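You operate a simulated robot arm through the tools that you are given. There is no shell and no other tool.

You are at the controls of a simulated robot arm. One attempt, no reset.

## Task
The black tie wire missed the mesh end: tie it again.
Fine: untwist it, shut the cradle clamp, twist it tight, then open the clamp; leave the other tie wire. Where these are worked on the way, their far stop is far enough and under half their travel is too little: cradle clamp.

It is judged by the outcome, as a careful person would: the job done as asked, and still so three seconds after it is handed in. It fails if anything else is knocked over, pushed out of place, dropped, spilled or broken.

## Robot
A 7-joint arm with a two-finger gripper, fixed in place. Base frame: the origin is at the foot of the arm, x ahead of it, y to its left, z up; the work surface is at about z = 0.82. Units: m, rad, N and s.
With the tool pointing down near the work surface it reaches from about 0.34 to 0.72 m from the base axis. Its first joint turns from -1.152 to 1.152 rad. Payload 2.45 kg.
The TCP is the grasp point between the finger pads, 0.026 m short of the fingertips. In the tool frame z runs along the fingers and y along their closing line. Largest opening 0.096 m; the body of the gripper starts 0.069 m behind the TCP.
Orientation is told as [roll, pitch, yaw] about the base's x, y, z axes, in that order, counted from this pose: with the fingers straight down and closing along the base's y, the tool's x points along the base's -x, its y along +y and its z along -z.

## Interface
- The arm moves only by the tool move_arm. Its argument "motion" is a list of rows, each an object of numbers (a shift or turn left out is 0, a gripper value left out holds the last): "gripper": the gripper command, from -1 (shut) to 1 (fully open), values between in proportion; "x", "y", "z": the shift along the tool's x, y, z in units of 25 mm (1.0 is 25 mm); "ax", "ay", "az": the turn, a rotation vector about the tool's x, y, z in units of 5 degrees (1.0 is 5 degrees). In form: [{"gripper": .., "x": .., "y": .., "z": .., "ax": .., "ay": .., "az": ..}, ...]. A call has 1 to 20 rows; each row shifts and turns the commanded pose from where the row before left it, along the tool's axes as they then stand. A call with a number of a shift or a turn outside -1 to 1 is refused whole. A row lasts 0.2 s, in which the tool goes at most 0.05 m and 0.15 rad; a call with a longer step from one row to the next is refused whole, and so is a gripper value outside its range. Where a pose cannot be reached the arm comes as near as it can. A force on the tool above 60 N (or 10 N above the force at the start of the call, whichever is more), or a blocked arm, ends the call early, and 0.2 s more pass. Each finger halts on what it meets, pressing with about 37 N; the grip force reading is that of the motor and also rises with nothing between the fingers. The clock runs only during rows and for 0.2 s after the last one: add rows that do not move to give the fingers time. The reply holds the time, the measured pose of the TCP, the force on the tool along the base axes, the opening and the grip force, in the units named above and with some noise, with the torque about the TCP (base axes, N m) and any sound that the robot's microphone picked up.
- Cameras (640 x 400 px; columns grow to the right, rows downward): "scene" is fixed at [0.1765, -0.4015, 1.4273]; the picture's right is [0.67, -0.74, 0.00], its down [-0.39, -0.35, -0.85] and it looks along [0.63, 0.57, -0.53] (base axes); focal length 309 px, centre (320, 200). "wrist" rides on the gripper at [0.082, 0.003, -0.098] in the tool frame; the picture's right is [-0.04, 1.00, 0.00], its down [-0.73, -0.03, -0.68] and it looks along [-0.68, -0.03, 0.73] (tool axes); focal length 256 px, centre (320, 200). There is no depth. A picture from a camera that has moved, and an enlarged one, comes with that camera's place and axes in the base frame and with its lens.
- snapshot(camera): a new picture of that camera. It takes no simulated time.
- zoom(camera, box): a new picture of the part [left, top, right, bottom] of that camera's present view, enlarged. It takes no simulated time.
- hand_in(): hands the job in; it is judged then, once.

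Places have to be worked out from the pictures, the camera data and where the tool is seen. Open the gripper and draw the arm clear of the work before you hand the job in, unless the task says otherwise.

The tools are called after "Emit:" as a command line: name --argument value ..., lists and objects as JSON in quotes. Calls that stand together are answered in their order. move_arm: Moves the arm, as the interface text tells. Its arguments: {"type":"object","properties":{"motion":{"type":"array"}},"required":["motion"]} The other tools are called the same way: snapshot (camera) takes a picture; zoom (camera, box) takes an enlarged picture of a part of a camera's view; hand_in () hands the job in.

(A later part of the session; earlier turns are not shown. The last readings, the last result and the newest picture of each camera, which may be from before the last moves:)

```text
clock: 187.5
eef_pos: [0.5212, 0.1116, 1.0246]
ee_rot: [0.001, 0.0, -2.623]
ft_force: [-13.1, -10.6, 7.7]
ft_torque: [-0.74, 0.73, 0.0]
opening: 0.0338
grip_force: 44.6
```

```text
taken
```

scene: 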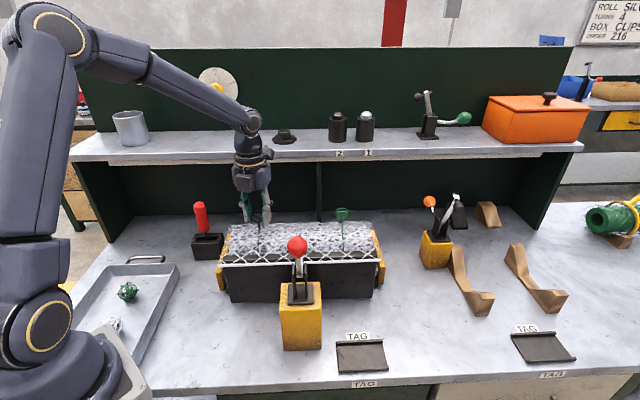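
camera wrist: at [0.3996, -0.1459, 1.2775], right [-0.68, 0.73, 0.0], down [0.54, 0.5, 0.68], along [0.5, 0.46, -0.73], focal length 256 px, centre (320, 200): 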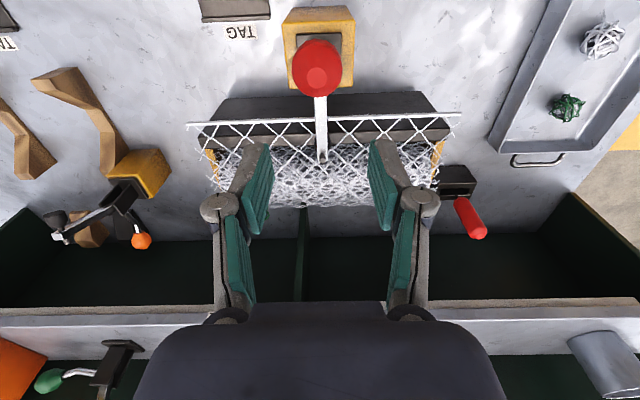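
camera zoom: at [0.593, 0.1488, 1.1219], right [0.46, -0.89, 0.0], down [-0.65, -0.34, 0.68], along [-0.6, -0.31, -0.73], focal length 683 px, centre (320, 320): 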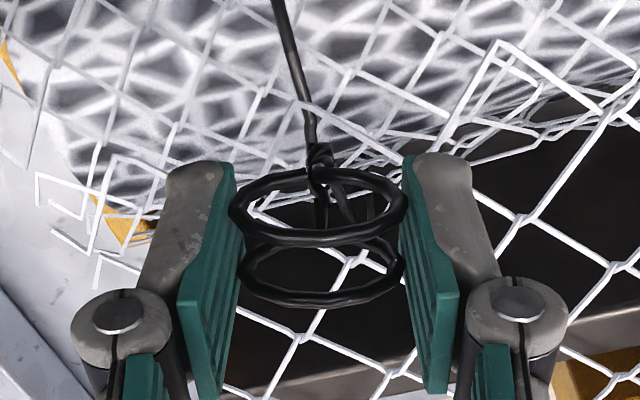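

492° twisted. I'll open and swing the hand back 180° to yaw 0.52 for the final part.

Emit:
move_arm --motion '[{"gripper": 0.3}, {}, {"az": -1}, {"az": -1}, {"az": -1}, {"az": -1}, {"az": -1}, {"az": -1}, {"az": -1}, {"az": -1}, {"az": -1}, {"az": -1}, {"az": -1}, {"az": -1}, {"az": -1}, {"az": -1}, {"az": -1}, {"az": -1}, {"az": -1}, {"az": -1}]'

Emit:
move_arm --motion '[{"az": -1}, {"az": -1}, {"az": -1}, {"az": -1}, {"az": -1}, {"az": -1}, {"az": -1}, {"az": -1}, {"az": -1}, {"az": -1}, {"az": -1}, {"az": -1}, {"az": -1}, {"az": -1}, {"az": -1}, {"az": -1}, {"az": -1}, {"az": -1}, {}]'

Emit:
zoom --camera "wrist" --box '[220, 80, 420, 230]'

Emit:
zoom --camera "scene" --box '[215, 190, 305, 280]'

```text
clock: 191.7
eef_pos: [0.5234, 0.1121, 1.0232]
ee_rot: [0.0, -0.002, -1.049]
ft_force: [-0.6, -0.7, -0.5]
ft_torque: [0.01, 0.0, -0.02]
opening: 0.0623
grip_force: 0.0
```

```text
clock: 195.7
eef_pos: [0.5221, 0.1113, 1.024]
ee_rot: [0.0, 0.0, 0.522]
ft_force: [0.0, -0.2, -0.2]
ft_torque: [0.0, 0.03, 0.03]
opening: 0.0625
grip_force: 0.0
```

```text
2.67 times, centred on (320, 155) of wrist
camera zoom: at [0.4486, 0.0738, 1.1219], right [-0.46, 0.89, 0.0], down [0.65, 0.34, 0.68], along [0.6, 0.31, -0.73], focal length 683 px, centre (320, 320)
```

zoom: 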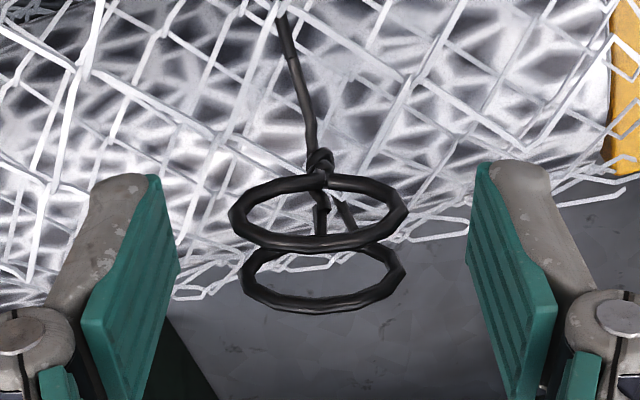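

```text
4.44 times, centred on (260, 235) of scene
camera zoom: at [0.1765, -0.4015, 1.4273], right [0.67, -0.74, 0.0], down [-0.39, -0.35, -0.85], along [0.63, 0.57, -0.53], focal length 1374 px, centre (587, 44)
```

zoom: 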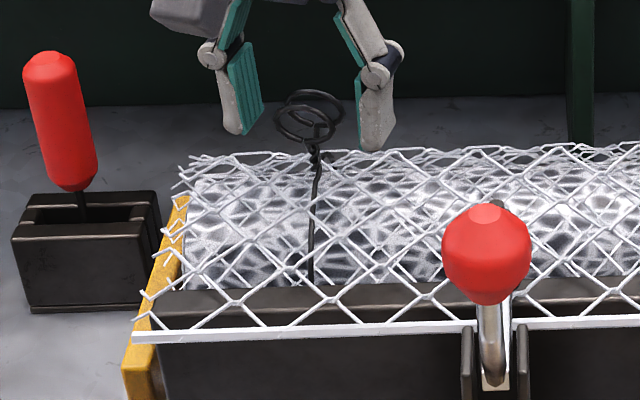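

The coil is tightening up. I'll grip and turn on clockwise in careful bites, watching for the tight stop.

Emit:
move_arm --motion '[{"gripper": -1}, {}, {}, {}, {"az": 0.7}, {"az": 0.7}, {"az": 0.7}, {"az": 0.7}, {}, {}]'

Emit:
move_arm --motion '[{"az": 0.6}, {"az": 0.6}, {"az": 0.6}, {"az": 0.6}, {}, {}]'

Emit:
zoom --camera "wrist" --box '[220, 80, 420, 230]'

```text
clock: 197.9
eef_pos: [0.5218, 0.1116, 1.0239]
ee_rot: [0.0, 0.0, 0.275]
ft_force: [-7.8, -4.1, 17.8]
ft_torque: [-0.43, 1.09, 0.0]
opening: 0.0339
grip_force: 44.8
```

```text
clock: 199.3
eef_pos: [0.5213, 0.1127, 1.0248]
ee_rot: [0.001, -0.001, 0.066]
ft_force: [-11.9, -7.9, 11.3]
ft_torque: [-0.14, -0.83, 0.01]
opening: 0.0336
grip_force: 45.8
```

```text
2.67 times, centred on (320, 155) of wrist
camera zoom: at [0.4394, 0.1096, 1.1218], right [-0.03, 1.0, 0.0], down [0.73, 0.02, 0.68], along [0.68, 0.02, -0.73], focal length 683 px, centre (320, 320)
```

zoom: 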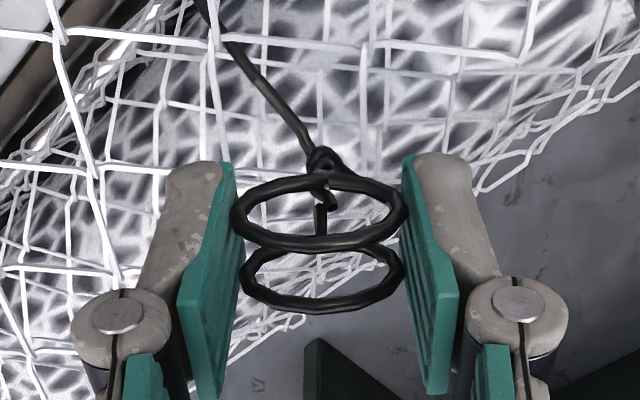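

I'm just past the original angle (518°) and there's no stop yet. I'll continue clockwise, watching the torque about the axis.

Emit:
move_arm --motion '[{"gripper": -0.15}, {}, {"gripper": -1}, {}, {}, {"az": 0.7}, {"az": 0.7}, {"az": 0.7}, {"az": 0.7}, {"az": 0.7}, {"az": 0.7}, {}, {}]'

Emit:
move_arm --motion '[{"gripper": -0.15}, {}, {"gripper": -1}, {}, {}, {"az": 0.7}, {"az": 0.7}, {"az": 0.7}, {"az": 0.7}, {"az": 0.7}, {"az": 0.7}, {}, {}]'

Emit:
zoom --camera "wrist" --box '[220, 80, 420, 230]'

Emit:
zoom --camera "scene" --box '[215, 190, 305, 280]'

```text
clock: 202.1
eef_pos: [0.5218, 0.1112, 1.0236]
ee_rot: [0.001, -0.002, -0.301]
ft_force: [10.7, -6.4, -8.7]
ft_torque: [-0.03, -0.93, -0.02]
opening: 0.0337
grip_force: 44.6
```

```text
clock: 204.9
eef_pos: [0.5207, 0.1122, 1.0245]
ee_rot: [0.003, -0.001, -0.667]
ft_force: [-14.6, 1.6, 26.4]
ft_torque: [0.35, 0.8, 0.0]
opening: 0.0339
grip_force: 45.5
```

```text
2.67 times, centred on (320, 155) of wrist
camera zoom: at [0.4583, 0.1651, 1.1218], right [0.65, 0.76, 0.0], down [0.56, -0.48, 0.68], along [0.52, -0.44, -0.73], focal length 683 px, centre (320, 320)
```

zoom: 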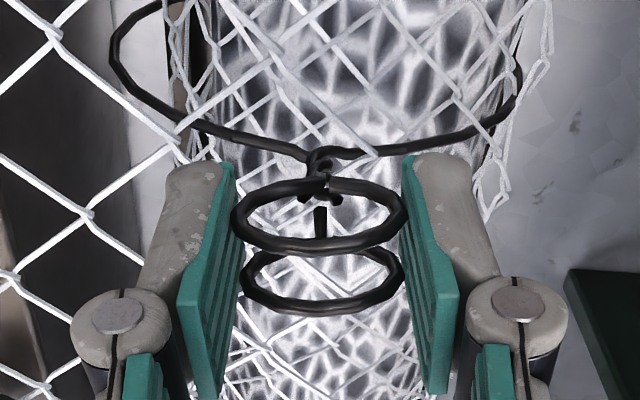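

```text
4.44 times, centred on (260, 235) of scene
camera zoom: at [0.1757, -0.4016, 1.4274], right [0.67, -0.74, 0.0], down [-0.39, -0.35, -0.85], along [0.63, 0.57, -0.53], focal length 1374 px, centre (587, 44)
```

zoom: 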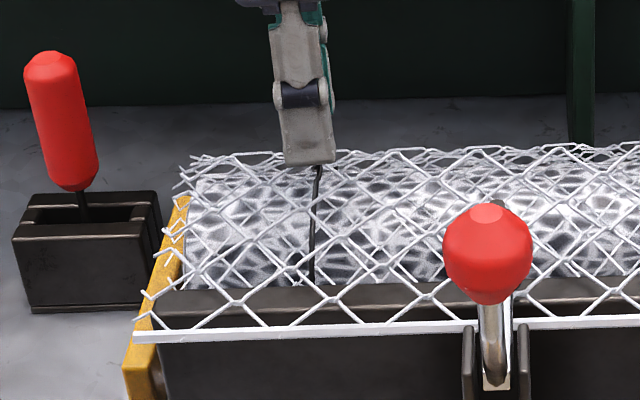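

About 560° from open, past the original twist, and still no stop or sound. Before going further I'll compare with the good green tie: release, rise, and view first the black coil and then the green coil from the same relative spot.

Emit:
move_arm --motion '[{"gripper": 0.3}, {}, {"z": -0.8}, {"z": -0.8}, {"z": -0.8}, {}]'

Emit:
zoom --camera "wrist" --box '[260, 50, 380, 140]'

Emit:
move_arm --motion '[{"z": -0.8}, {"x": -0.99, "y": -0.12}, {"x": -0.99, "y": -0.12}, {"x": -0.99, "y": -0.12}, {"x": -0.99, "y": -0.12}, {"x": -0.99, "y": -0.12}, {"x": -0.99, "y": -0.12}, {"x": -0.99, "y": -0.12}, {"x": -0.99, "y": -0.12}, {}]'

Emit:
snapshot --camera "wrist"

Emit:
zoom --camera "wrist" --box '[260, 30, 380, 130]'

Emit:
snapshot --camera "scene"

```text
clock: 206.3
eef_pos: [0.5221, 0.1119, 1.0828]
ee_rot: [0.001, 0.0, -0.667]
ft_force: [0.4, -0.9, -0.6]
ft_torque: [-0.01, -0.01, -0.03]
opening: 0.0623
grip_force: 0.0
```

```text
4.44 times, centred on (320, 95) of wrist
camera zoom: at [0.4596, 0.1641, 1.1814], right [0.65, 0.76, 0.0], down [0.56, -0.48, 0.68], along [0.52, -0.44, -0.73], focal length 1138 px, centre (320, 667)
```

zoom: 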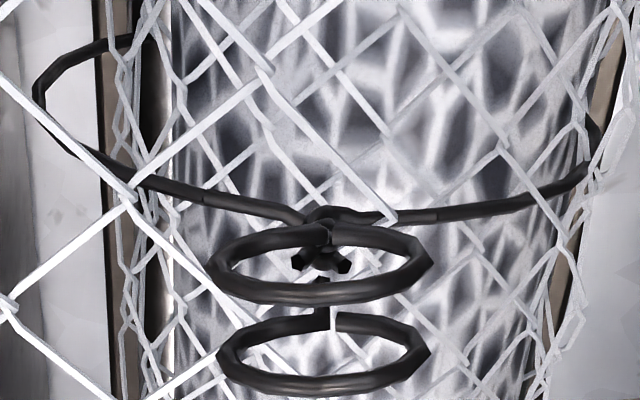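

```text
clock: 208.5
eef_pos: [0.6641, -0.0307, 1.1024]
ee_rot: [0.0, 0.001, -0.667]
ft_force: [1.2, -0.9, -0.3]
ft_torque: [-0.03, 0.0, 0.02]
opening: 0.0627
grip_force: 0.0
```

```text
taken
camera wrist: at [0.6014, 0.0221, 1.201], right [0.65, 0.76, 0.0], down [0.56, -0.48, 0.68], along [0.52, -0.44, -0.73], focal length 256 px, centre (320, 200)
```

wrist: 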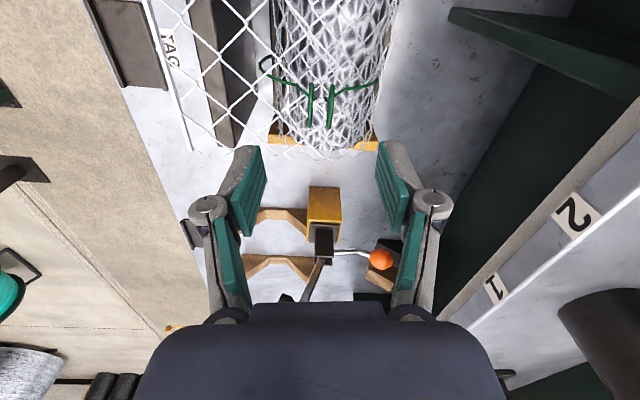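

```text
4.00 times, centred on (320, 80) of wrist
camera zoom: at [0.6014, 0.0221, 1.201], right [0.65, 0.76, 0.0], down [0.56, -0.48, 0.68], along [0.52, -0.44, -0.73], focal length 1024 px, centre (320, 680)
```

zoom: 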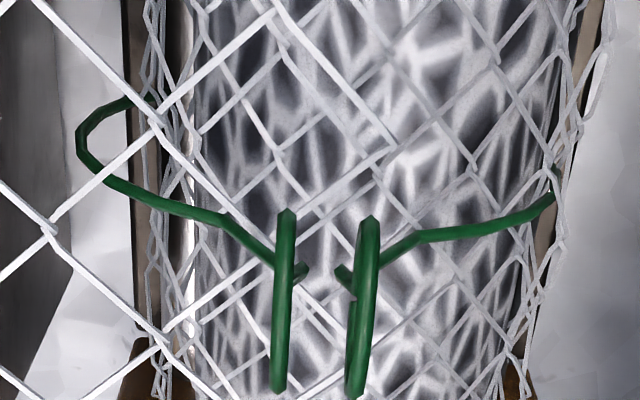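

```text
taken
```

scene: 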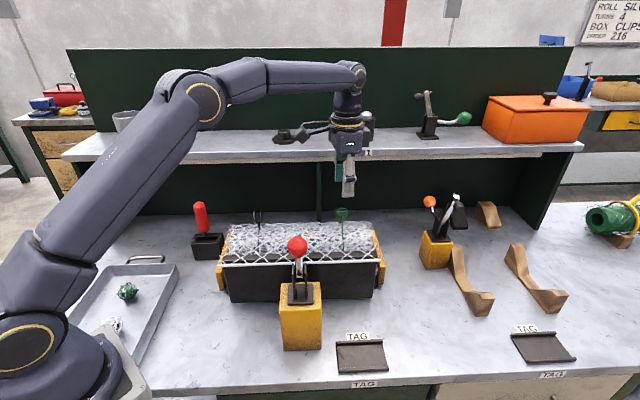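

A useful comparison: the green tie's ends stand parted in a V with no coil, so it's simply open. Black now has a full coil. Before deciding how much more twist to add, I want to see whether each front strand runs over or under the mesh flap.

Emit:
zoom --camera "wrist" --box '[255, 45, 335, 100]'

Emit:
zoom --camera "scene" --box '[320, 200, 365, 265]'

Emit:
zoom --camera "scene" --box '[237, 200, 282, 270]'

```text
7.27 times, centred on (295, 72) of wrist
camera zoom: at [0.6014, 0.0221, 1.201], right [0.65, 0.76, 0.0], down [0.56, -0.48, 0.68], along [0.52, -0.44, -0.73], focal length 1862 px, centre (502, 1127)
```

zoom: 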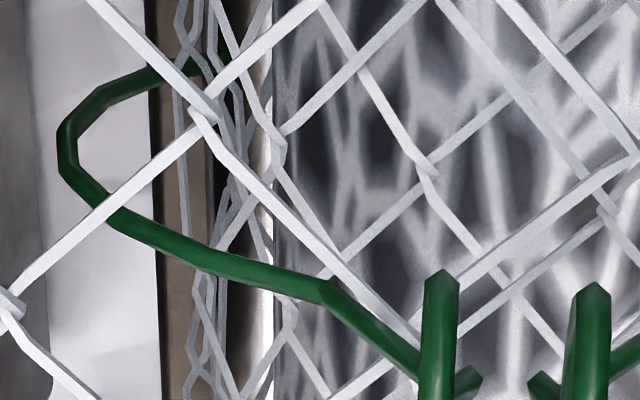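

```text
6.15 times, centred on (342, 232) of scene
camera zoom: at [0.1765, -0.4015, 1.4273], right [0.67, -0.74, 0.0], down [-0.39, -0.35, -0.85], along [0.63, 0.57, -0.53], focal length 1902 px, centre (182, 0)
```

zoom: 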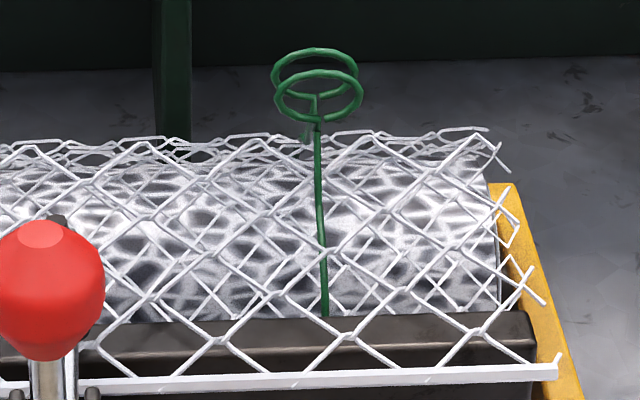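

```text
5.71 times, centred on (260, 235) of scene
camera zoom: at [0.1765, -0.4015, 1.4273], right [0.67, -0.74, 0.0], down [-0.39, -0.35, -0.85], along [0.63, 0.57, -0.53], focal length 1766 px, centre (666, 0)
```

zoom: 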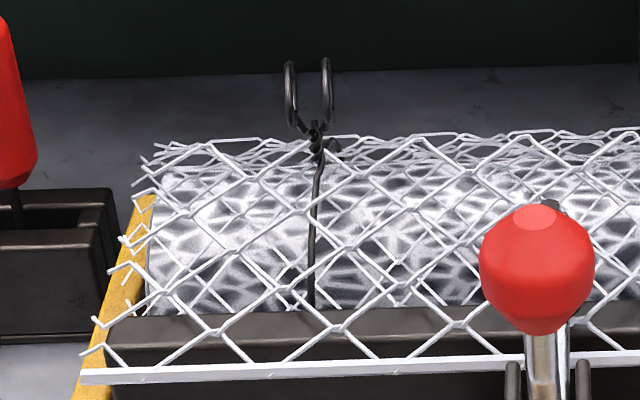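

I read the coil as showing one more crossing per half turn. By that reading, black was fully parted when I shut the clamp, just as green looks now. Next I'll go back and twist black clockwise until I feel the tight stop.

Emit:
move_arm --motion '[{"x": 0.99, "y": 0.12}, {"x": 0.99, "y": 0.12}, {"x": 0.99, "y": 0.12}, {"x": 0.99, "y": 0.12}, {"x": 0.99, "y": 0.12}, {"x": 0.99, "y": 0.12}, {"x": 0.99, "y": 0.12}, {"x": 0.99, "y": 0.12}, {}, {"z": 0.8}, {"z": 0.8}, {"z": 0.8}, {"z": 0.7}, {}]'

Emit:
zoom --camera "wrist" --box '[220, 80, 420, 230]'

```text
clock: 211.5
eef_pos: [0.5224, 0.1115, 1.0253]
ee_rot: [0.001, -0.001, -0.667]
ft_force: [-0.3, -0.2, 0.7]
ft_torque: [0.0, 0.0, -0.02]
opening: 0.0626
grip_force: 0.1
```

```text
2.67 times, centred on (320, 155) of wrist
camera zoom: at [0.4593, 0.1644, 1.123], right [0.65, 0.76, 0.0], down [0.56, -0.48, 0.68], along [0.52, -0.44, -0.73], focal length 683 px, centre (320, 320)
```

zoom: 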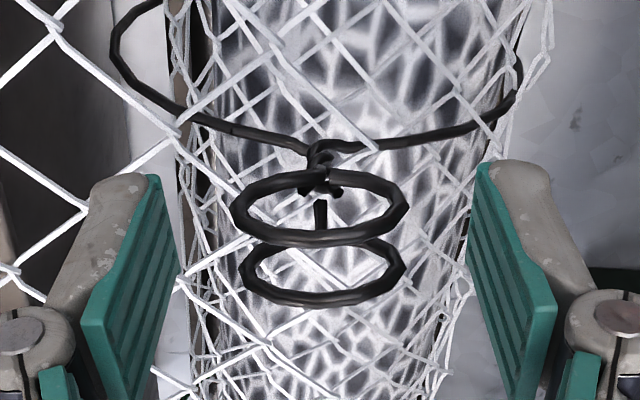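

The rings are aligned between the pads at yaw −0.667. I'll grip and continue clockwise, checking the axis torque after each bite.

Emit:
move_arm --motion '[{"gripper": -1}, {}, {}, {}, {"az": 0.7}, {"az": 0.7}, {"az": 0.7}, {"az": 0.7}, {"az": 0.7}, {"az": 0.7}, {}, {}]'

Emit:
move_arm --motion '[{"gripper": -0.15}, {}, {"gripper": -1}, {}, {}, {"az": 0.7}, {"az": 0.7}, {"az": 0.7}, {"az": 0.7}, {"az": 0.7}, {"az": 0.7}, {}, {}]'

Emit:
move_arm --motion '[{"gripper": -0.15}, {}, {"gripper": -1}, {}, {}, {"az": 0.7}, {"az": 0.7}, {"az": 0.7}, {"az": 0.7}, {"az": 0.7}, {"az": 0.7}, {}, {}]'

Emit:
zoom --camera "wrist" --box '[220, 80, 420, 230]'

Emit:
snapshot --camera "scene"

```text
clock: 214.1
eef_pos: [0.5219, 0.1113, 1.0238]
ee_rot: [-0.001, -0.001, -1.033]
ft_force: [10.2, -4.4, -22.4]
ft_torque: [-0.12, -0.43, -0.01]
opening: 0.0339
grip_force: 44.7
```

```text
clock: 216.9
eef_pos: [0.522, 0.1123, 1.0278]
ee_rot: [0.001, 0.0, -1.4]
ft_force: [-0.9, 4.5, 7.0]
ft_torque: [0.04, 0.38, 0.0]
opening: 0.0338
grip_force: 45.2
```

```text
clock: 219.7
eef_pos: [0.5221, 0.1126, 1.0256]
ee_rot: [0.0, 0.0, -1.766]
ft_force: [4.5, -1.5, -12.1]
ft_torque: [-0.7, 0.1, 0.02]
opening: 0.0338
grip_force: 44.6
```

```text
2.67 times, centred on (320, 155) of wrist
camera zoom: at [0.5405, 0.1913, 1.1239], right [0.97, -0.23, 0.0], down [-0.17, -0.71, 0.68], along [-0.16, -0.66, -0.73], focal length 683 px, centre (320, 320)
```

zoom: 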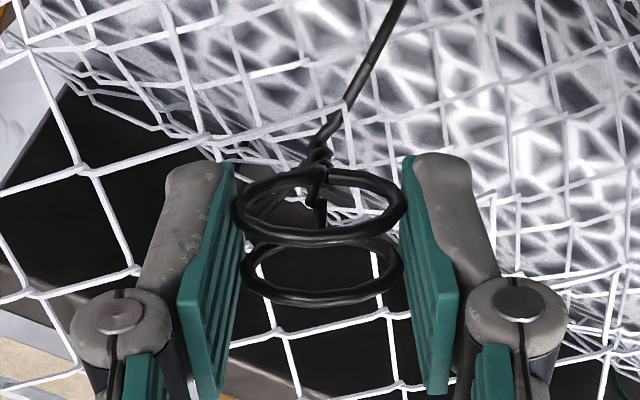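

```text
taken
```

scene: 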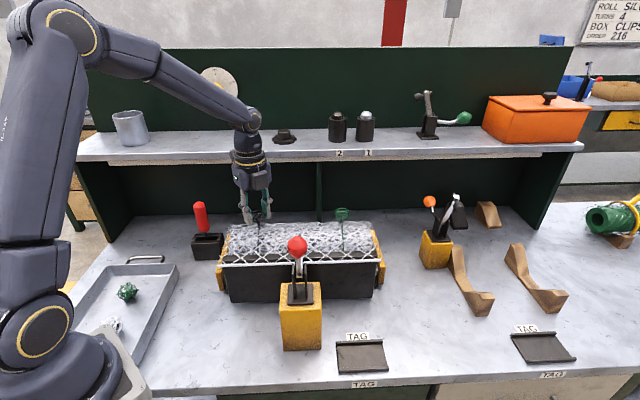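

The coil now shows an extra wrap compared with half a turn ago. I'll keep going in 20° bites, watching for the stop.

Emit:
move_arm --motion '[{"gripper": -0.15}, {}, {"gripper": -1}, {}, {}, {"az": 0.7}, {"az": 0.7}, {"az": 0.7}, {"az": 0.7}, {"az": 0.7}, {}, {}]'

Emit:
move_arm --motion '[{"gripper": -0.15}, {}, {"gripper": -1}, {}, {}, {"az": 0.7}, {"az": 0.7}, {"az": 0.7}, {"az": 0.7}, {"az": 0.7}, {}, {}]'

Emit:
zoom --camera "wrist" --box '[220, 80, 420, 230]'

```text
clock: 222.3
eef_pos: [0.5223, 0.1125, 1.0266]
ee_rot: [0.002, 0.003, -2.072]
ft_force: [-0.1, 0.7, 14.8]
ft_torque: [0.4, -0.37, -0.05]
opening: 0.034
grip_force: 44.9
```

```text
clock: 224.9
eef_pos: [0.5219, 0.1117, 1.0265]
ee_rot: [0.0, -0.001, -2.378]
ft_force: [11.4, -0.6, -20.4]
ft_torque: [0.02, -0.51, 0.0]
opening: 0.0337
grip_force: 45.0
```

```text
2.67 times, centred on (320, 155) of wrist
camera zoom: at [0.5827, 0.1661, 1.1238], right [0.66, -0.75, 0.0], down [-0.55, -0.49, 0.68], along [-0.51, -0.45, -0.73], focal length 683 px, centre (320, 320)
```

zoom: 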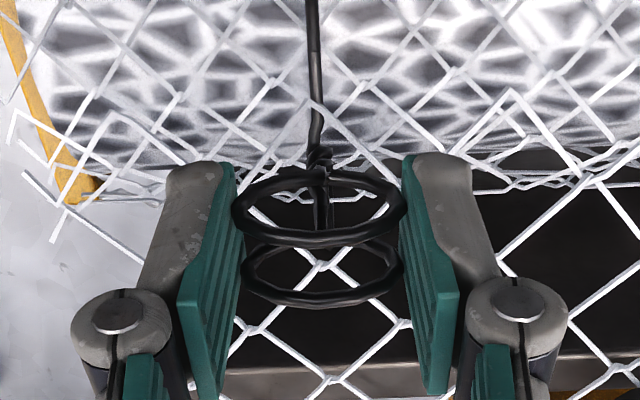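

658° and still no resistance. I'll do one more bite here and then re-grip 180° round.

Emit:
move_arm --motion '[{"gripper": -0.15}, {}, {"gripper": -1}, {}, {}, {"az": 0.7}, {"az": 0.7}, {"az": 0.7}, {"az": 0.7}, {"az": 0.7}, {}, {}]'

Emit:
move_arm --motion '[{"gripper": 0.3}, {}, {"az": -1}, {"az": -1}, {"az": -1}, {"az": -1}, {"az": -1}, {"az": -1}, {"az": -1}, {"az": -1}, {"az": -1}, {"az": -1}, {"az": -1}, {"az": -1}, {"az": -1}, {"az": -1}, {"az": -1}, {"az": -1}, {"az": -1}, {"az": -1}]'

Emit:
zoom --camera "wrist" --box '[260, 90, 380, 180]'

Emit:
move_arm --motion '[{"az": -1}, {"az": -1}, {"az": -1}, {"az": -1}, {"az": -1}, {"az": -1}, {"az": -1}, {"az": -1}, {"az": -1}, {"az": -1}, {"az": -1}, {"az": -1}, {"az": -1}, {"az": -1}, {"az": -1}, {"az": -1}, {"az": -1}, {"az": -1}, {}]'

Emit:
zoom --camera "wrist" --box '[220, 80, 420, 230]'

```text
clock: 227.5
eef_pos: [0.5211, 0.1119, 1.0264]
ee_rot: [0.001, 0.003, -2.683]
ft_force: [-3.2, -2.2, 25.1]
ft_torque: [-0.4, 0.92, 0.0]
opening: 0.0342
grip_force: 44.9
```

```text
clock: 231.7
eef_pos: [0.5215, 0.1126, 1.0265]
ee_rot: [0.0, 0.0, -1.109]
ft_force: [-1.0, 0.1, -0.3]
ft_torque: [-0.01, 0.0, -0.02]
opening: 0.0624
grip_force: 0.0
```

```text
4.44 times, centred on (320, 135) of wrist
camera zoom: at [0.4877, 0.1869, 1.1244], right [0.91, 0.41, 0.0], down [0.3, -0.67, 0.68], along [0.28, -0.62, -0.73], focal length 1138 px, centre (320, 489)
```

zoom: 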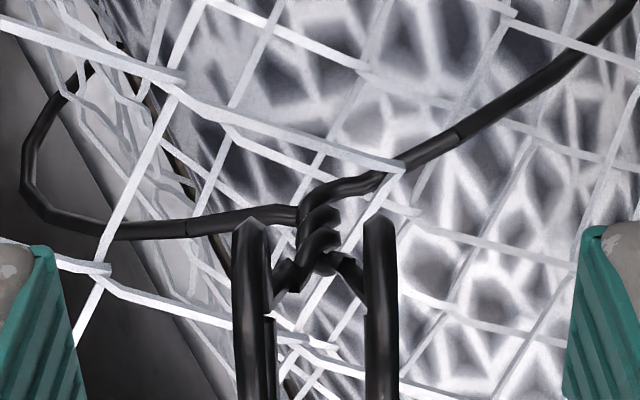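

```text
clock: 235.7
eef_pos: [0.5225, 0.1123, 1.026]
ee_rot: [0.001, 0.002, 0.46]
ft_force: [-0.5, -0.3, 0.2]
ft_torque: [0.0, 0.04, 0.03]
opening: 0.0624
grip_force: 0.1
```

```text
2.67 times, centred on (320, 155) of wrist
camera zoom: at [0.447, 0.0783, 1.124], right [-0.41, 0.91, 0.0], down [0.67, 0.3, 0.68], along [0.62, 0.28, -0.73], focal length 683 px, centre (320, 320)
```

zoom: 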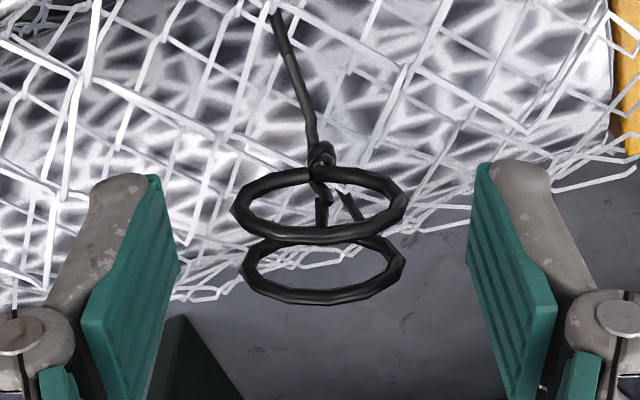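

The edge-on view shows a proper double coil of roughly two turns gripping the wire (675° of turning). There's still no stop, so I'll grip again and continue to see where it becomes tight.

Emit:
move_arm --motion '[{"gripper": -1}, {}, {}, {}, {"az": 0.7}, {"az": 0.7}, {"az": 0.7}, {"az": 0.7}, {"az": 0.7}, {"az": 0.7}, {}, {}]'

Emit:
move_arm --motion '[{"gripper": -0.15}, {"z": 0.08}, {"gripper": -1}, {}, {}, {"az": 0.7}, {"az": 0.7}, {"az": 0.7}, {"az": 0.7}, {"az": 0.7}, {"az": 0.7}, {}, {}]'

Emit:
move_arm --motion '[{"gripper": -0.15}, {}, {"gripper": -1}, {}, {}, {"az": 0.7}, {"az": 0.7}, {"az": 0.7}, {"az": 0.7}, {"az": 0.7}, {"az": 0.7}, {}, {}]'

Emit:
zoom --camera "wrist" --box '[220, 80, 420, 230]'

```text
clock: 238.3
eef_pos: [0.5225, 0.1115, 1.0261]
ee_rot: [0.0, 0.0, 0.092]
ft_force: [4.3, -1.0, -7.3]
ft_torque: [-0.01, -0.36, -0.02]
opening: 0.0338
grip_force: 45.0
```

```text
clock: 241.1
eef_pos: [0.5216, 0.1109, 1.0241]
ee_rot: [0.001, -0.001, -0.272]
ft_force: [-4.6, -8.3, 26.5]
ft_torque: [-0.03, 0.89, -0.03]
opening: 0.0339
grip_force: 44.9
```

```text
clock: 243.9
eef_pos: [0.5217, 0.1126, 1.0226]
ee_rot: [0.0, 0.001, -0.641]
ft_force: [-0.4, 0.5, -32.8]
ft_torque: [0.04, -0.04, 0.0]
opening: 0.0341
grip_force: 45.6
```

```text
2.67 times, centred on (320, 155) of wrist
camera zoom: at [0.4577, 0.1634, 1.1212], right [0.63, 0.78, 0.0], down [0.57, -0.46, 0.68], along [0.53, -0.43, -0.73], focal length 683 px, centre (320, 320)
```

zoom: 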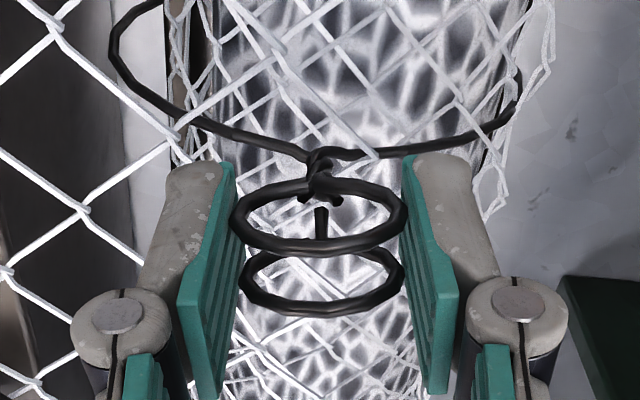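

738° turned and still no stop. I'll release and swing 90° to view the coil edge-on at high zoom so I can count the wraps.

Emit:
move_arm --motion '[{"gripper": 0.3}, {}, {"az": -1}, {"az": -1}, {"az": -1}, {"az": -1}, {"az": -1}, {"az": -1}, {"az": -1}, {"az": -1}, {"az": -1}, {"az": -1}, {"az": -1}, {"az": -1}, {"az": -1}, {"az": -1}, {"az": -1}, {"az": -1}, {"az": -1}, {"az": -1}]'

Emit:
zoom --camera "wrist" --box '[300, 115, 345, 165]'

Emit:
zoom --camera "scene" --box '[245, 200, 275, 235]'

```text
clock: 248.1
eef_pos: [0.5223, 0.1123, 1.0234]
ee_rot: [-0.001, 0.0, 0.933]
ft_force: [0.1, 0.3, -0.2]
ft_torque: [0.03, 0.04, 0.01]
opening: 0.0627
grip_force: 0.1
```

```text
8.00 times, centred on (322, 140) of wrist
camera zoom: at [0.4701, 0.0487, 1.1221], right [-0.78, 0.63, 0.0], down [0.46, 0.57, 0.68], along [0.43, 0.53, -0.73], focal length 2048 px, centre (300, 680)
```

zoom: 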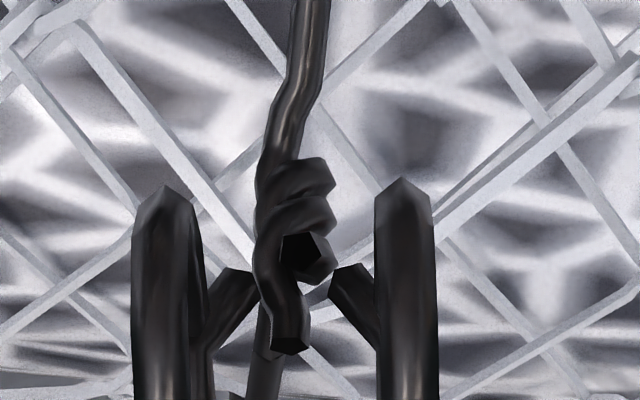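

```text
11.43 times, centred on (260, 218) of scene
camera zoom: at [0.1765, -0.4015, 1.4273], right [0.67, -0.74, 0.0], down [-0.39, -0.35, -0.85], along [0.63, 0.57, -0.53], focal length 3533 px, centre (1006, 0)
```

zoom: 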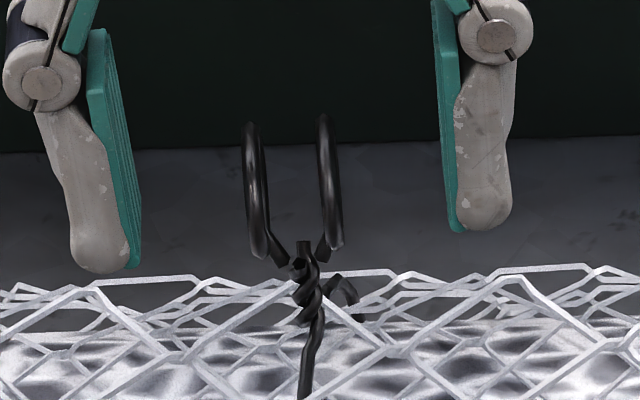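

At this zoom the coil shows about three front wraps (about 1.6 turns), more than the original tie had. I'll grip the ring pair across its faces from here, which gives a long clockwise range, and keep feeling for the tight stop.

Emit:
move_arm --motion '[{"gripper": -0.2}, {"gripper": -1}, {}, {}, {}, {}]'

Emit:
zoom --camera "wrist" --box '[220, 80, 420, 230]'

```text
clock: 249.5
eef_pos: [0.5221, 0.1128, 1.0245]
ee_rot: [-0.002, 0.0, 0.929]
ft_force: [3.0, -1.2, -1.1]
ft_torque: [0.02, -0.09, 0.02]
opening: 0.0204
grip_force: 45.0
```

```text
2.67 times, centred on (320, 155) of wrist
camera zoom: at [0.4702, 0.0486, 1.1221], right [-0.78, 0.63, 0.0], down [0.46, 0.57, 0.68], along [0.43, 0.53, -0.73], focal length 683 px, centre (320, 320)
```

zoom: 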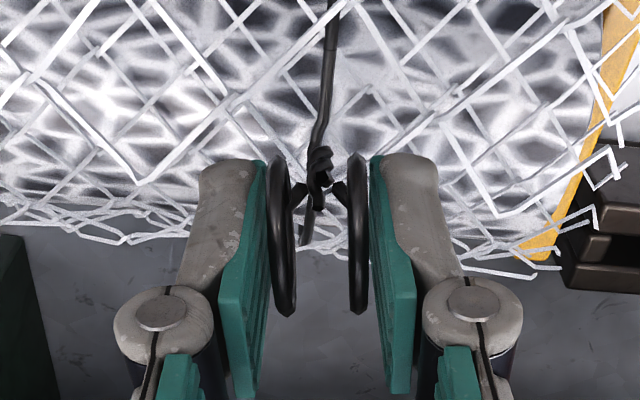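

A very clean face grip (20 mm, near-zero side force) with the coil in plain view. I'll continue clockwise.

Emit:
move_arm --motion '[{"az": 0.7}, {"az": 0.7}, {"az": 0.7}, {"az": 0.7}, {"az": 0.7}, {"az": 0.7}, {}, {}]'

Emit:
move_arm --motion '[{"az": 0.7}, {"az": 0.7}, {"az": 0.7}, {"az": 0.7}, {"az": 0.7}, {"az": 0.7}, {}, {}]'

Emit:
zoom --camera "wrist" --box '[295, 115, 345, 165]'

```text
clock: 251.3
eef_pos: [0.5218, 0.1124, 1.0249]
ee_rot: [-0.001, -0.001, 0.563]
ft_force: [3.1, 2.3, 11.6]
ft_torque: [-0.24, 0.36, -0.03]
opening: 0.0207
grip_force: 45.3
```

```text
clock: 253.1
eef_pos: [0.5223, 0.1118, 1.0235]
ee_rot: [0.0, -0.002, 0.195]
ft_force: [4.2, -4.1, 9.8]
ft_torque: [0.08, -1.0, 0.02]
opening: 0.0207
grip_force: 45.1
```

```text
8.00 times, centred on (320, 140) of wrist
camera zoom: at [0.441, 0.0991, 1.122], right [-0.16, 0.99, 0.0], down [0.72, 0.11, 0.68], along [0.67, 0.11, -0.73], focal length 2048 px, centre (320, 680)
```

zoom: 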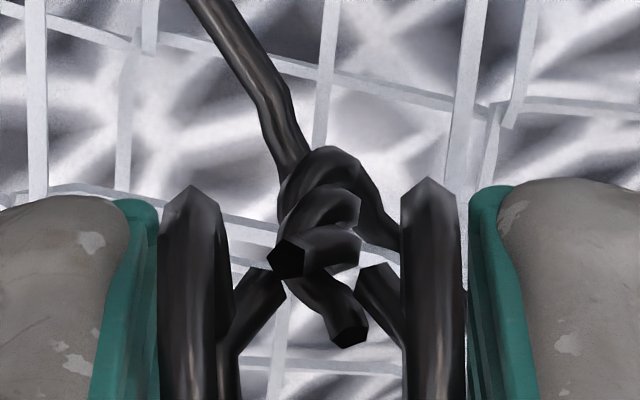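

The coil keeps winding tighter (781°). I'll continue with this grip, reading the torque after each bite.

Emit:
move_arm --motion '[{"gripper": -0.4}, {"gripper": -1}, {}, {}, {"az": 0.7}, {"az": 0.7}, {"az": 0.7}, {"az": 0.7}, {"az": 0.7}, {"az": 0.7}, {}, {}]'

Emit:
zoom --camera "wrist" --box '[295, 115, 345, 165]'

Emit:
move_arm --motion '[{"gripper": -0.4}, {"gripper": -1}, {}, {}, {"az": 0.7}, {"az": 0.7}, {"az": 0.7}, {"az": 0.7}, {"az": 0.7}, {"az": 0.7}, {}, {}]'

Emit:
zoom --camera "wrist" --box '[295, 115, 345, 165]'

```text
clock: 255.7
eef_pos: [0.5218, 0.1126, 1.0239]
ee_rot: [0.0, 0.004, -0.17]
ft_force: [-5.7, -2.1, -27.0]
ft_torque: [-0.06, 0.3, -0.02]
opening: 0.021
grip_force: 45.2
```

```text
8.00 times, centred on (320, 140) of wrist
camera zoom: at [0.441, 0.1288, 1.1211], right [0.21, 0.98, 0.0], down [0.72, -0.15, 0.68], along [0.66, -0.14, -0.74], focal length 2048 px, centre (320, 680)
```

zoom: 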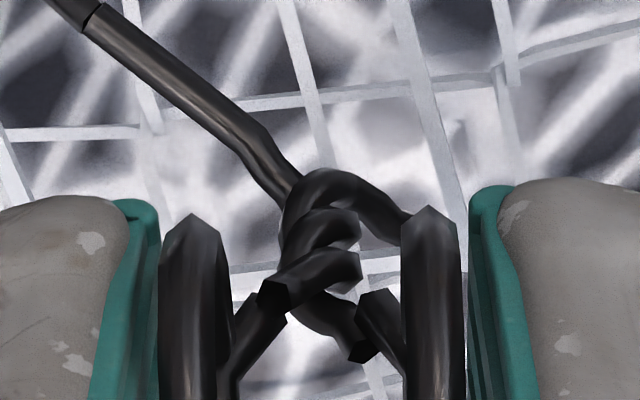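

```text
clock: 258.3
eef_pos: [0.5231, 0.1117, 1.0249]
ee_rot: [0.003, -0.002, -0.539]
ft_force: [7.6, -12.4, 33.8]
ft_torque: [-0.36, -0.18, 0.01]
opening: 0.0209
grip_force: 44.9
```

```text
8.00 times, centred on (320, 140) of wrist
camera zoom: at [0.4536, 0.1553, 1.1231], right [0.55, 0.84, 0.0], down [0.61, -0.4, 0.68], along [0.57, -0.37, -0.73], focal length 2048 px, centre (320, 680)
```

zoom: 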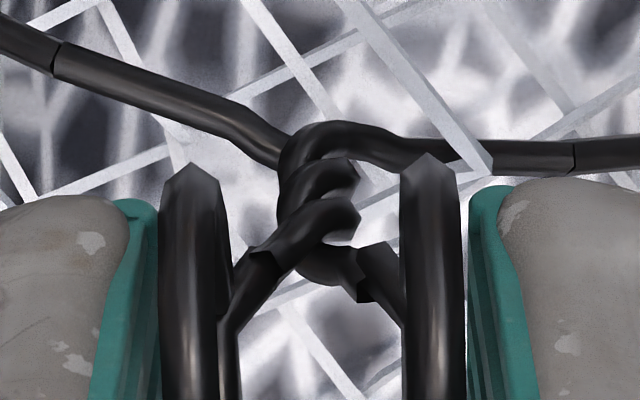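

The coil's ends are closing onto the ring legs, so the twist is drawing up (823°), and the axis torque is still about 0. I'll continue.

Emit:
move_arm --motion '[{"gripper": -0.4}, {"gripper": -1}, {}, {}, {"az": 0.7}, {"az": 0.7}, {"az": 0.7}, {"az": 0.7}, {"az": 0.7}, {"az": 0.7}, {}, {}]'

Emit:
zoom --camera "wrist" --box '[295, 115, 345, 165]'

Emit:
move_arm --motion '[{"gripper": -0.4}, {"gripper": -1}, {}, {}, {"az": 0.7}, {"az": 0.7}, {"az": 0.7}, {"az": 0.7}, {"az": 0.7}, {"az": 0.7}, {}, {}]'

Emit:
zoom --camera "wrist" --box '[295, 115, 345, 165]'

```text
clock: 260.9
eef_pos: [0.5204, 0.1135, 1.0238]
ee_rot: [-0.002, -0.002, -0.9]
ft_force: [-10.9, 11.3, -20.1]
ft_torque: [0.0, 0.01, 1.34]
opening: 0.0231
grip_force: 44.6
```

```text
8.00 times, centred on (320, 140) of wrist
camera zoom: at [0.4726, 0.1784, 1.1216], right [0.81, 0.59, 0.0], down [0.43, -0.59, 0.68], along [0.4, -0.55, -0.73], focal length 2048 px, centre (320, 680)
```

zoom: 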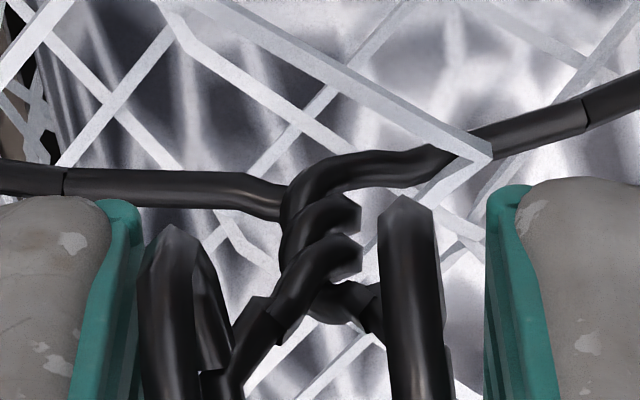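

```text
clock: 263.5
eef_pos: [0.522, 0.113, 1.023]
ee_rot: [-0.001, 0.002, -1.266]
ft_force: [0.3, 5.3, 4.3]
ft_torque: [-0.15, -0.35, 1.43]
opening: 0.0331
grip_force: 45.3
```

```text
8.00 times, centred on (320, 140) of wrist
camera zoom: at [0.4995, 0.1921, 1.1216], right [0.97, 0.26, 0.0], down [0.19, -0.71, 0.68], along [0.18, -0.65, -0.74], focal length 2048 px, centre (320, 680)
```

zoom: 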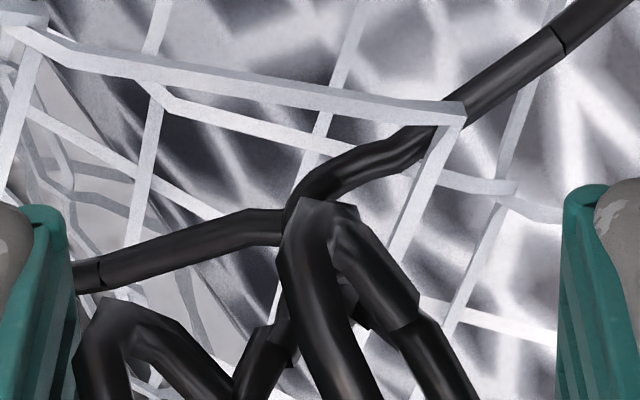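

The tight stop is there: torque about the axis rose to 1.4 N·m and the rings slipped in the fingers at about yaw −0.8. That puts the tie two full turns on from the fully parted position. I'll open gently and check that the rings hold.

Emit:
move_arm --motion '[{"az": -0.6}, {"az": -0.6}, {"gripper": 0.3}, {}, {}]'

Emit:
zoom --camera "wrist" --box '[220, 80, 420, 230]'

Emit:
zoom --camera "scene" --box '[235, 195, 285, 250]'

```text
clock: 264.7
eef_pos: [0.521, 0.1115, 1.0252]
ee_rot: [-0.001, 0.0, -1.163]
ft_force: [0.5, 0.9, -0.1]
ft_torque: [0.0, -0.02, -0.01]
opening: 0.0625
grip_force: 0.1
```

```text
2.67 times, centred on (320, 155) of wrist
camera zoom: at [0.4918, 0.188, 1.1219], right [0.93, 0.36, 0.0], down [0.26, -0.69, 0.68], along [0.24, -0.63, -0.73], focal length 683 px, centre (320, 320)
```

zoom: 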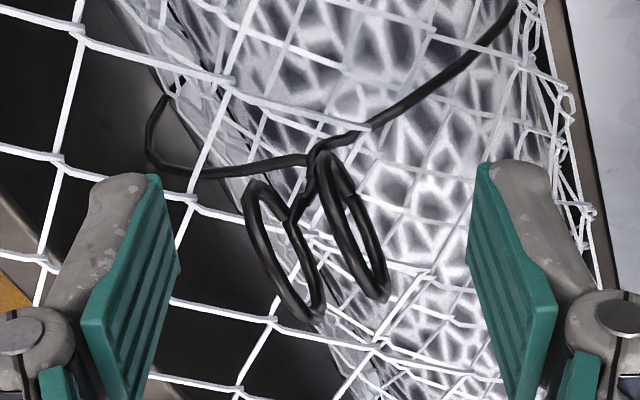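

```text
7.27 times, centred on (260, 222) of scene
camera zoom: at [0.1765, -0.4015, 1.4273], right [0.67, -0.74, 0.0], down [-0.39, -0.35, -0.85], along [0.63, 0.57, -0.53], focal length 2248 px, centre (756, 36)
```

zoom: 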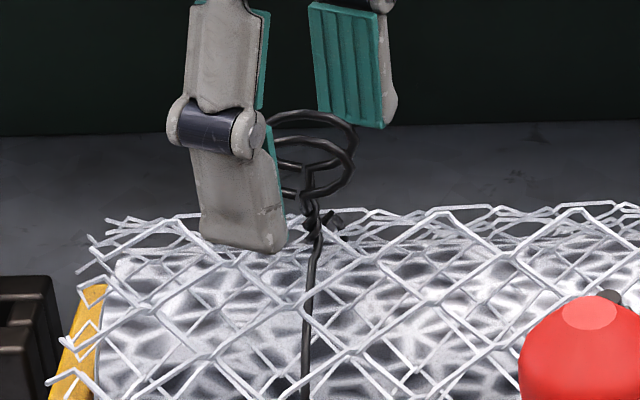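

The strands now run solidly into the ring legs, fully drawn up. I'll line up with the rings once more, grip lightly and nudge clockwise to confirm it's snug on the stop.

Emit:
move_arm --motion '[{"az": -1}, {"az": -1}, {"az": -1}, {"az": -1}, {"az": -0.2}, {"gripper": -0.2}, {"gripper": -1}, {}, {}, {}]'

Emit:
move_arm --motion '[{"az": 0.4}, {"az": 0.4}, {}, {}]'

Emit:
zoom --camera "wrist" --box '[220, 80, 420, 230]'

```text
clock: 266.9
eef_pos: [0.5209, 0.1126, 1.0239]
ee_rot: [0.0, -0.001, -0.795]
ft_force: [-2.1, -3.4, 3.2]
ft_torque: [-0.04, 0.2, 0.59]
opening: 0.0209
grip_force: 44.8
```

```text
clock: 267.9
eef_pos: [0.5212, 0.1118, 1.0247]
ee_rot: [-0.003, -0.001, -0.867]
ft_force: [-4.3, -5.3, -5.0]
ft_torque: [-0.77, -0.6, 1.45]
opening: 0.0224
grip_force: 45.5
```

```text
2.67 times, centred on (320, 155) of wrist
camera zoom: at [0.4709, 0.1763, 1.122], right [0.79, 0.62, 0.0], down [0.45, -0.58, 0.68], along [0.42, -0.54, -0.73], focal length 683 px, centre (320, 320)
```

zoom: 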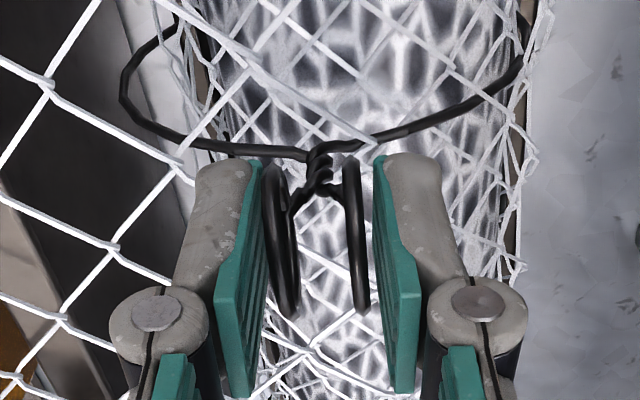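

Confirmed: it's already loaded at yaw −0.795 and gives 1.45 N·m when nudged, so the tie is tight on its stop. I'll relax the torque, open, and lift off to z 1.19.

Emit:
move_arm --motion '[{"az": -0.4}, {"az": -0.3}, {"gripper": 0.3}, {}, {}, {"z": -0.6}, {"z": -1}, {"z": -1}, {"z": -1}, {"z": -1}, {"z": -1}, {"z": -1}, {}]'

Emit:
zoom --camera "scene" --box '[235, 195, 285, 250]'

Emit:
snapshot --camera "scene"

```text
clock: 270.7
eef_pos: [0.5208, 0.112, 1.1896]
ee_rot: [0.002, -0.001, -0.806]
ft_force: [-0.4, -0.4, -0.1]
ft_torque: [-0.02, -0.03, 0.03]
opening: 0.0624
grip_force: 0.1
```

```text
7.27 times, centred on (260, 222) of scene
camera zoom: at [0.1765, -0.4015, 1.4273], right [0.67, -0.74, 0.0], down [-0.39, -0.35, -0.85], along [0.63, 0.57, -0.53], focal length 2248 px, centre (756, 36)
```

zoom: 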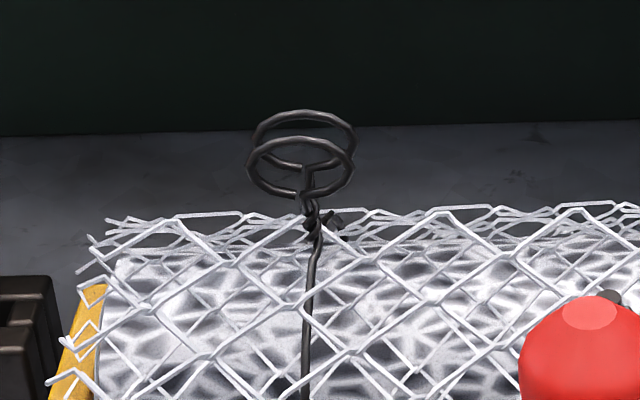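

```text
taken
```

scene: 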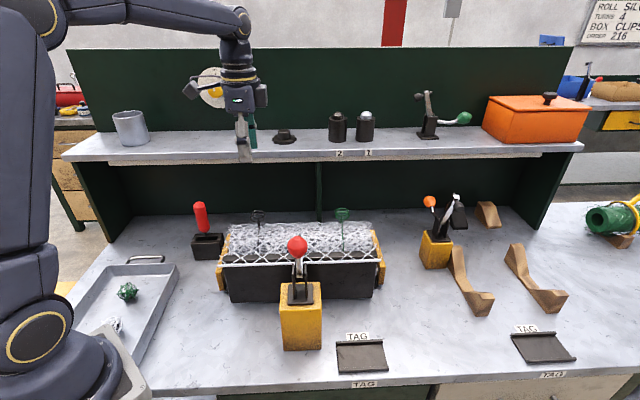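

The black tie stands tight. Now for the clamp: I'll turn the hand back to yaw 0.785 and move above the upright handle ball.

Emit:
move_arm --motion '[{"az": -1}, {"az": -1}, {"az": -1}, {"az": -1}, {"az": -1}, {"az": -1}, {"az": -1}, {"az": -1}, {"az": -1}, {"az": -1}, {"az": -1}, {"az": -1}, {"az": -1}, {"az": -1}, {"az": -1}, {"az": -1}, {"az": -1}, {"az": -1}, {"az": -0.23}]'

Emit:
move_arm --motion '[{"x": 0.968, "y": -0.45}, {"x": 0.968, "y": -0.45}, {"x": 0.968, "y": -0.45}, {"x": 0.968, "y": -0.45}, {"x": 0.968, "y": -0.45}, {"x": 0.968, "y": -0.45}, {"x": 0.968, "y": -0.45}, {"x": 0.968, "y": -0.45}, {"x": 0.968, "y": -0.45}, {}]'

Emit:
snapshot --camera "wrist"

Emit:
snapshot --camera "scene"

```text
clock: 274.7
eef_pos: [0.522, 0.113, 1.1889]
ee_rot: [0.001, -0.001, 0.787]
ft_force: [0.3, 0.5, -0.5]
ft_torque: [0.01, -0.04, 0.01]
opening: 0.0624
grip_force: 0.0
```

```text
clock: 276.9
eef_pos: [0.439, -0.113, 1.1879]
ee_rot: [-0.001, -0.001, 0.784]
ft_force: [0.3, -0.3, 0.1]
ft_torque: [-0.02, 0.0, 0.01]
opening: 0.0624
grip_force: 0.0
```

```text
taken
camera wrist: at [0.3776, -0.1681, 1.2869], right [-0.68, 0.74, 0.0], down [0.54, 0.5, 0.68], along [0.5, 0.46, -0.73], focal length 256 px, centre (320, 200)
```

wrist: 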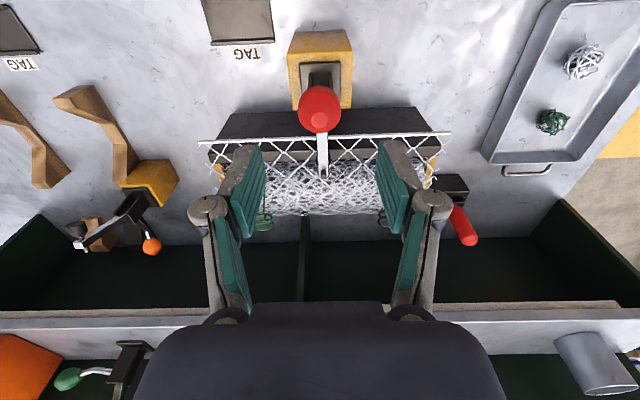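

```text
taken
```

scene: 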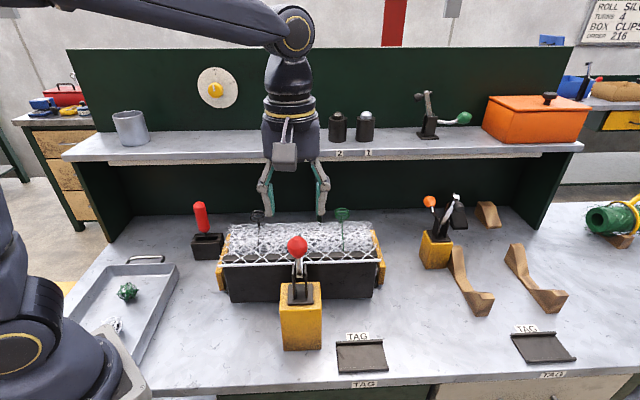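

The ball is right below, at about [0.437, −0.115, 1.10]. I'll descend and take hold of it.

Emit:
move_arm --motion '[{"x": 0.1, "z": 0.7}, {"z": 0.8}, {"z": 0.8}, {"z": 0.7}, {"z": 0.5}, {}, {"gripper": -1}, {}, {}, {}, {}]'

Emit:
zoom --camera "wrist" --box '[220, 80, 420, 300]'

```text
clock: 279.3
eef_pos: [0.4379, -0.1148, 1.1017]
ee_rot: [0.002, -0.001, 0.784]
ft_force: [-13.8, 11.7, 1.8]
ft_torque: [0.08, 0.09, 0.06]
opening: 0.0313
grip_force: 45.5
```

```text
1.82 times, centred on (320, 190) of wrist
camera zoom: at [0.3769, -0.1701, 1.2002], right [-0.68, 0.73, 0.0], down [0.54, 0.5, 0.68], along [0.5, 0.46, -0.73], focal length 465 px, centre (320, 218)
```

zoom: 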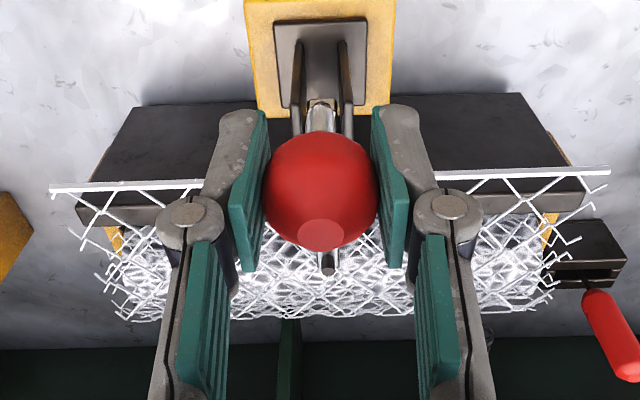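

Firm hold at 31 mm. I'll ease the sideways load and pull the handle back along the same arc, reading the force as I go.

Emit:
move_arm --motion '[{"y": 0.05}, {"x": 0.16, "z": 0.035}, {"x": 0.165, "z": 0.045}, {"x": 0.165, "z": 0.055}, {"x": 0.16, "z": 0.065}, {}]'

```text
clock: 280.7
eef_pos: [0.4262, -0.1245, 1.0983]
ee_rot: [-0.003, -0.003, 0.781]
ft_force: [20.3, 13.9, 0.5]
ft_torque: [0.82, -0.92, 0.03]
opening: 0.0313
grip_force: 45.3
```

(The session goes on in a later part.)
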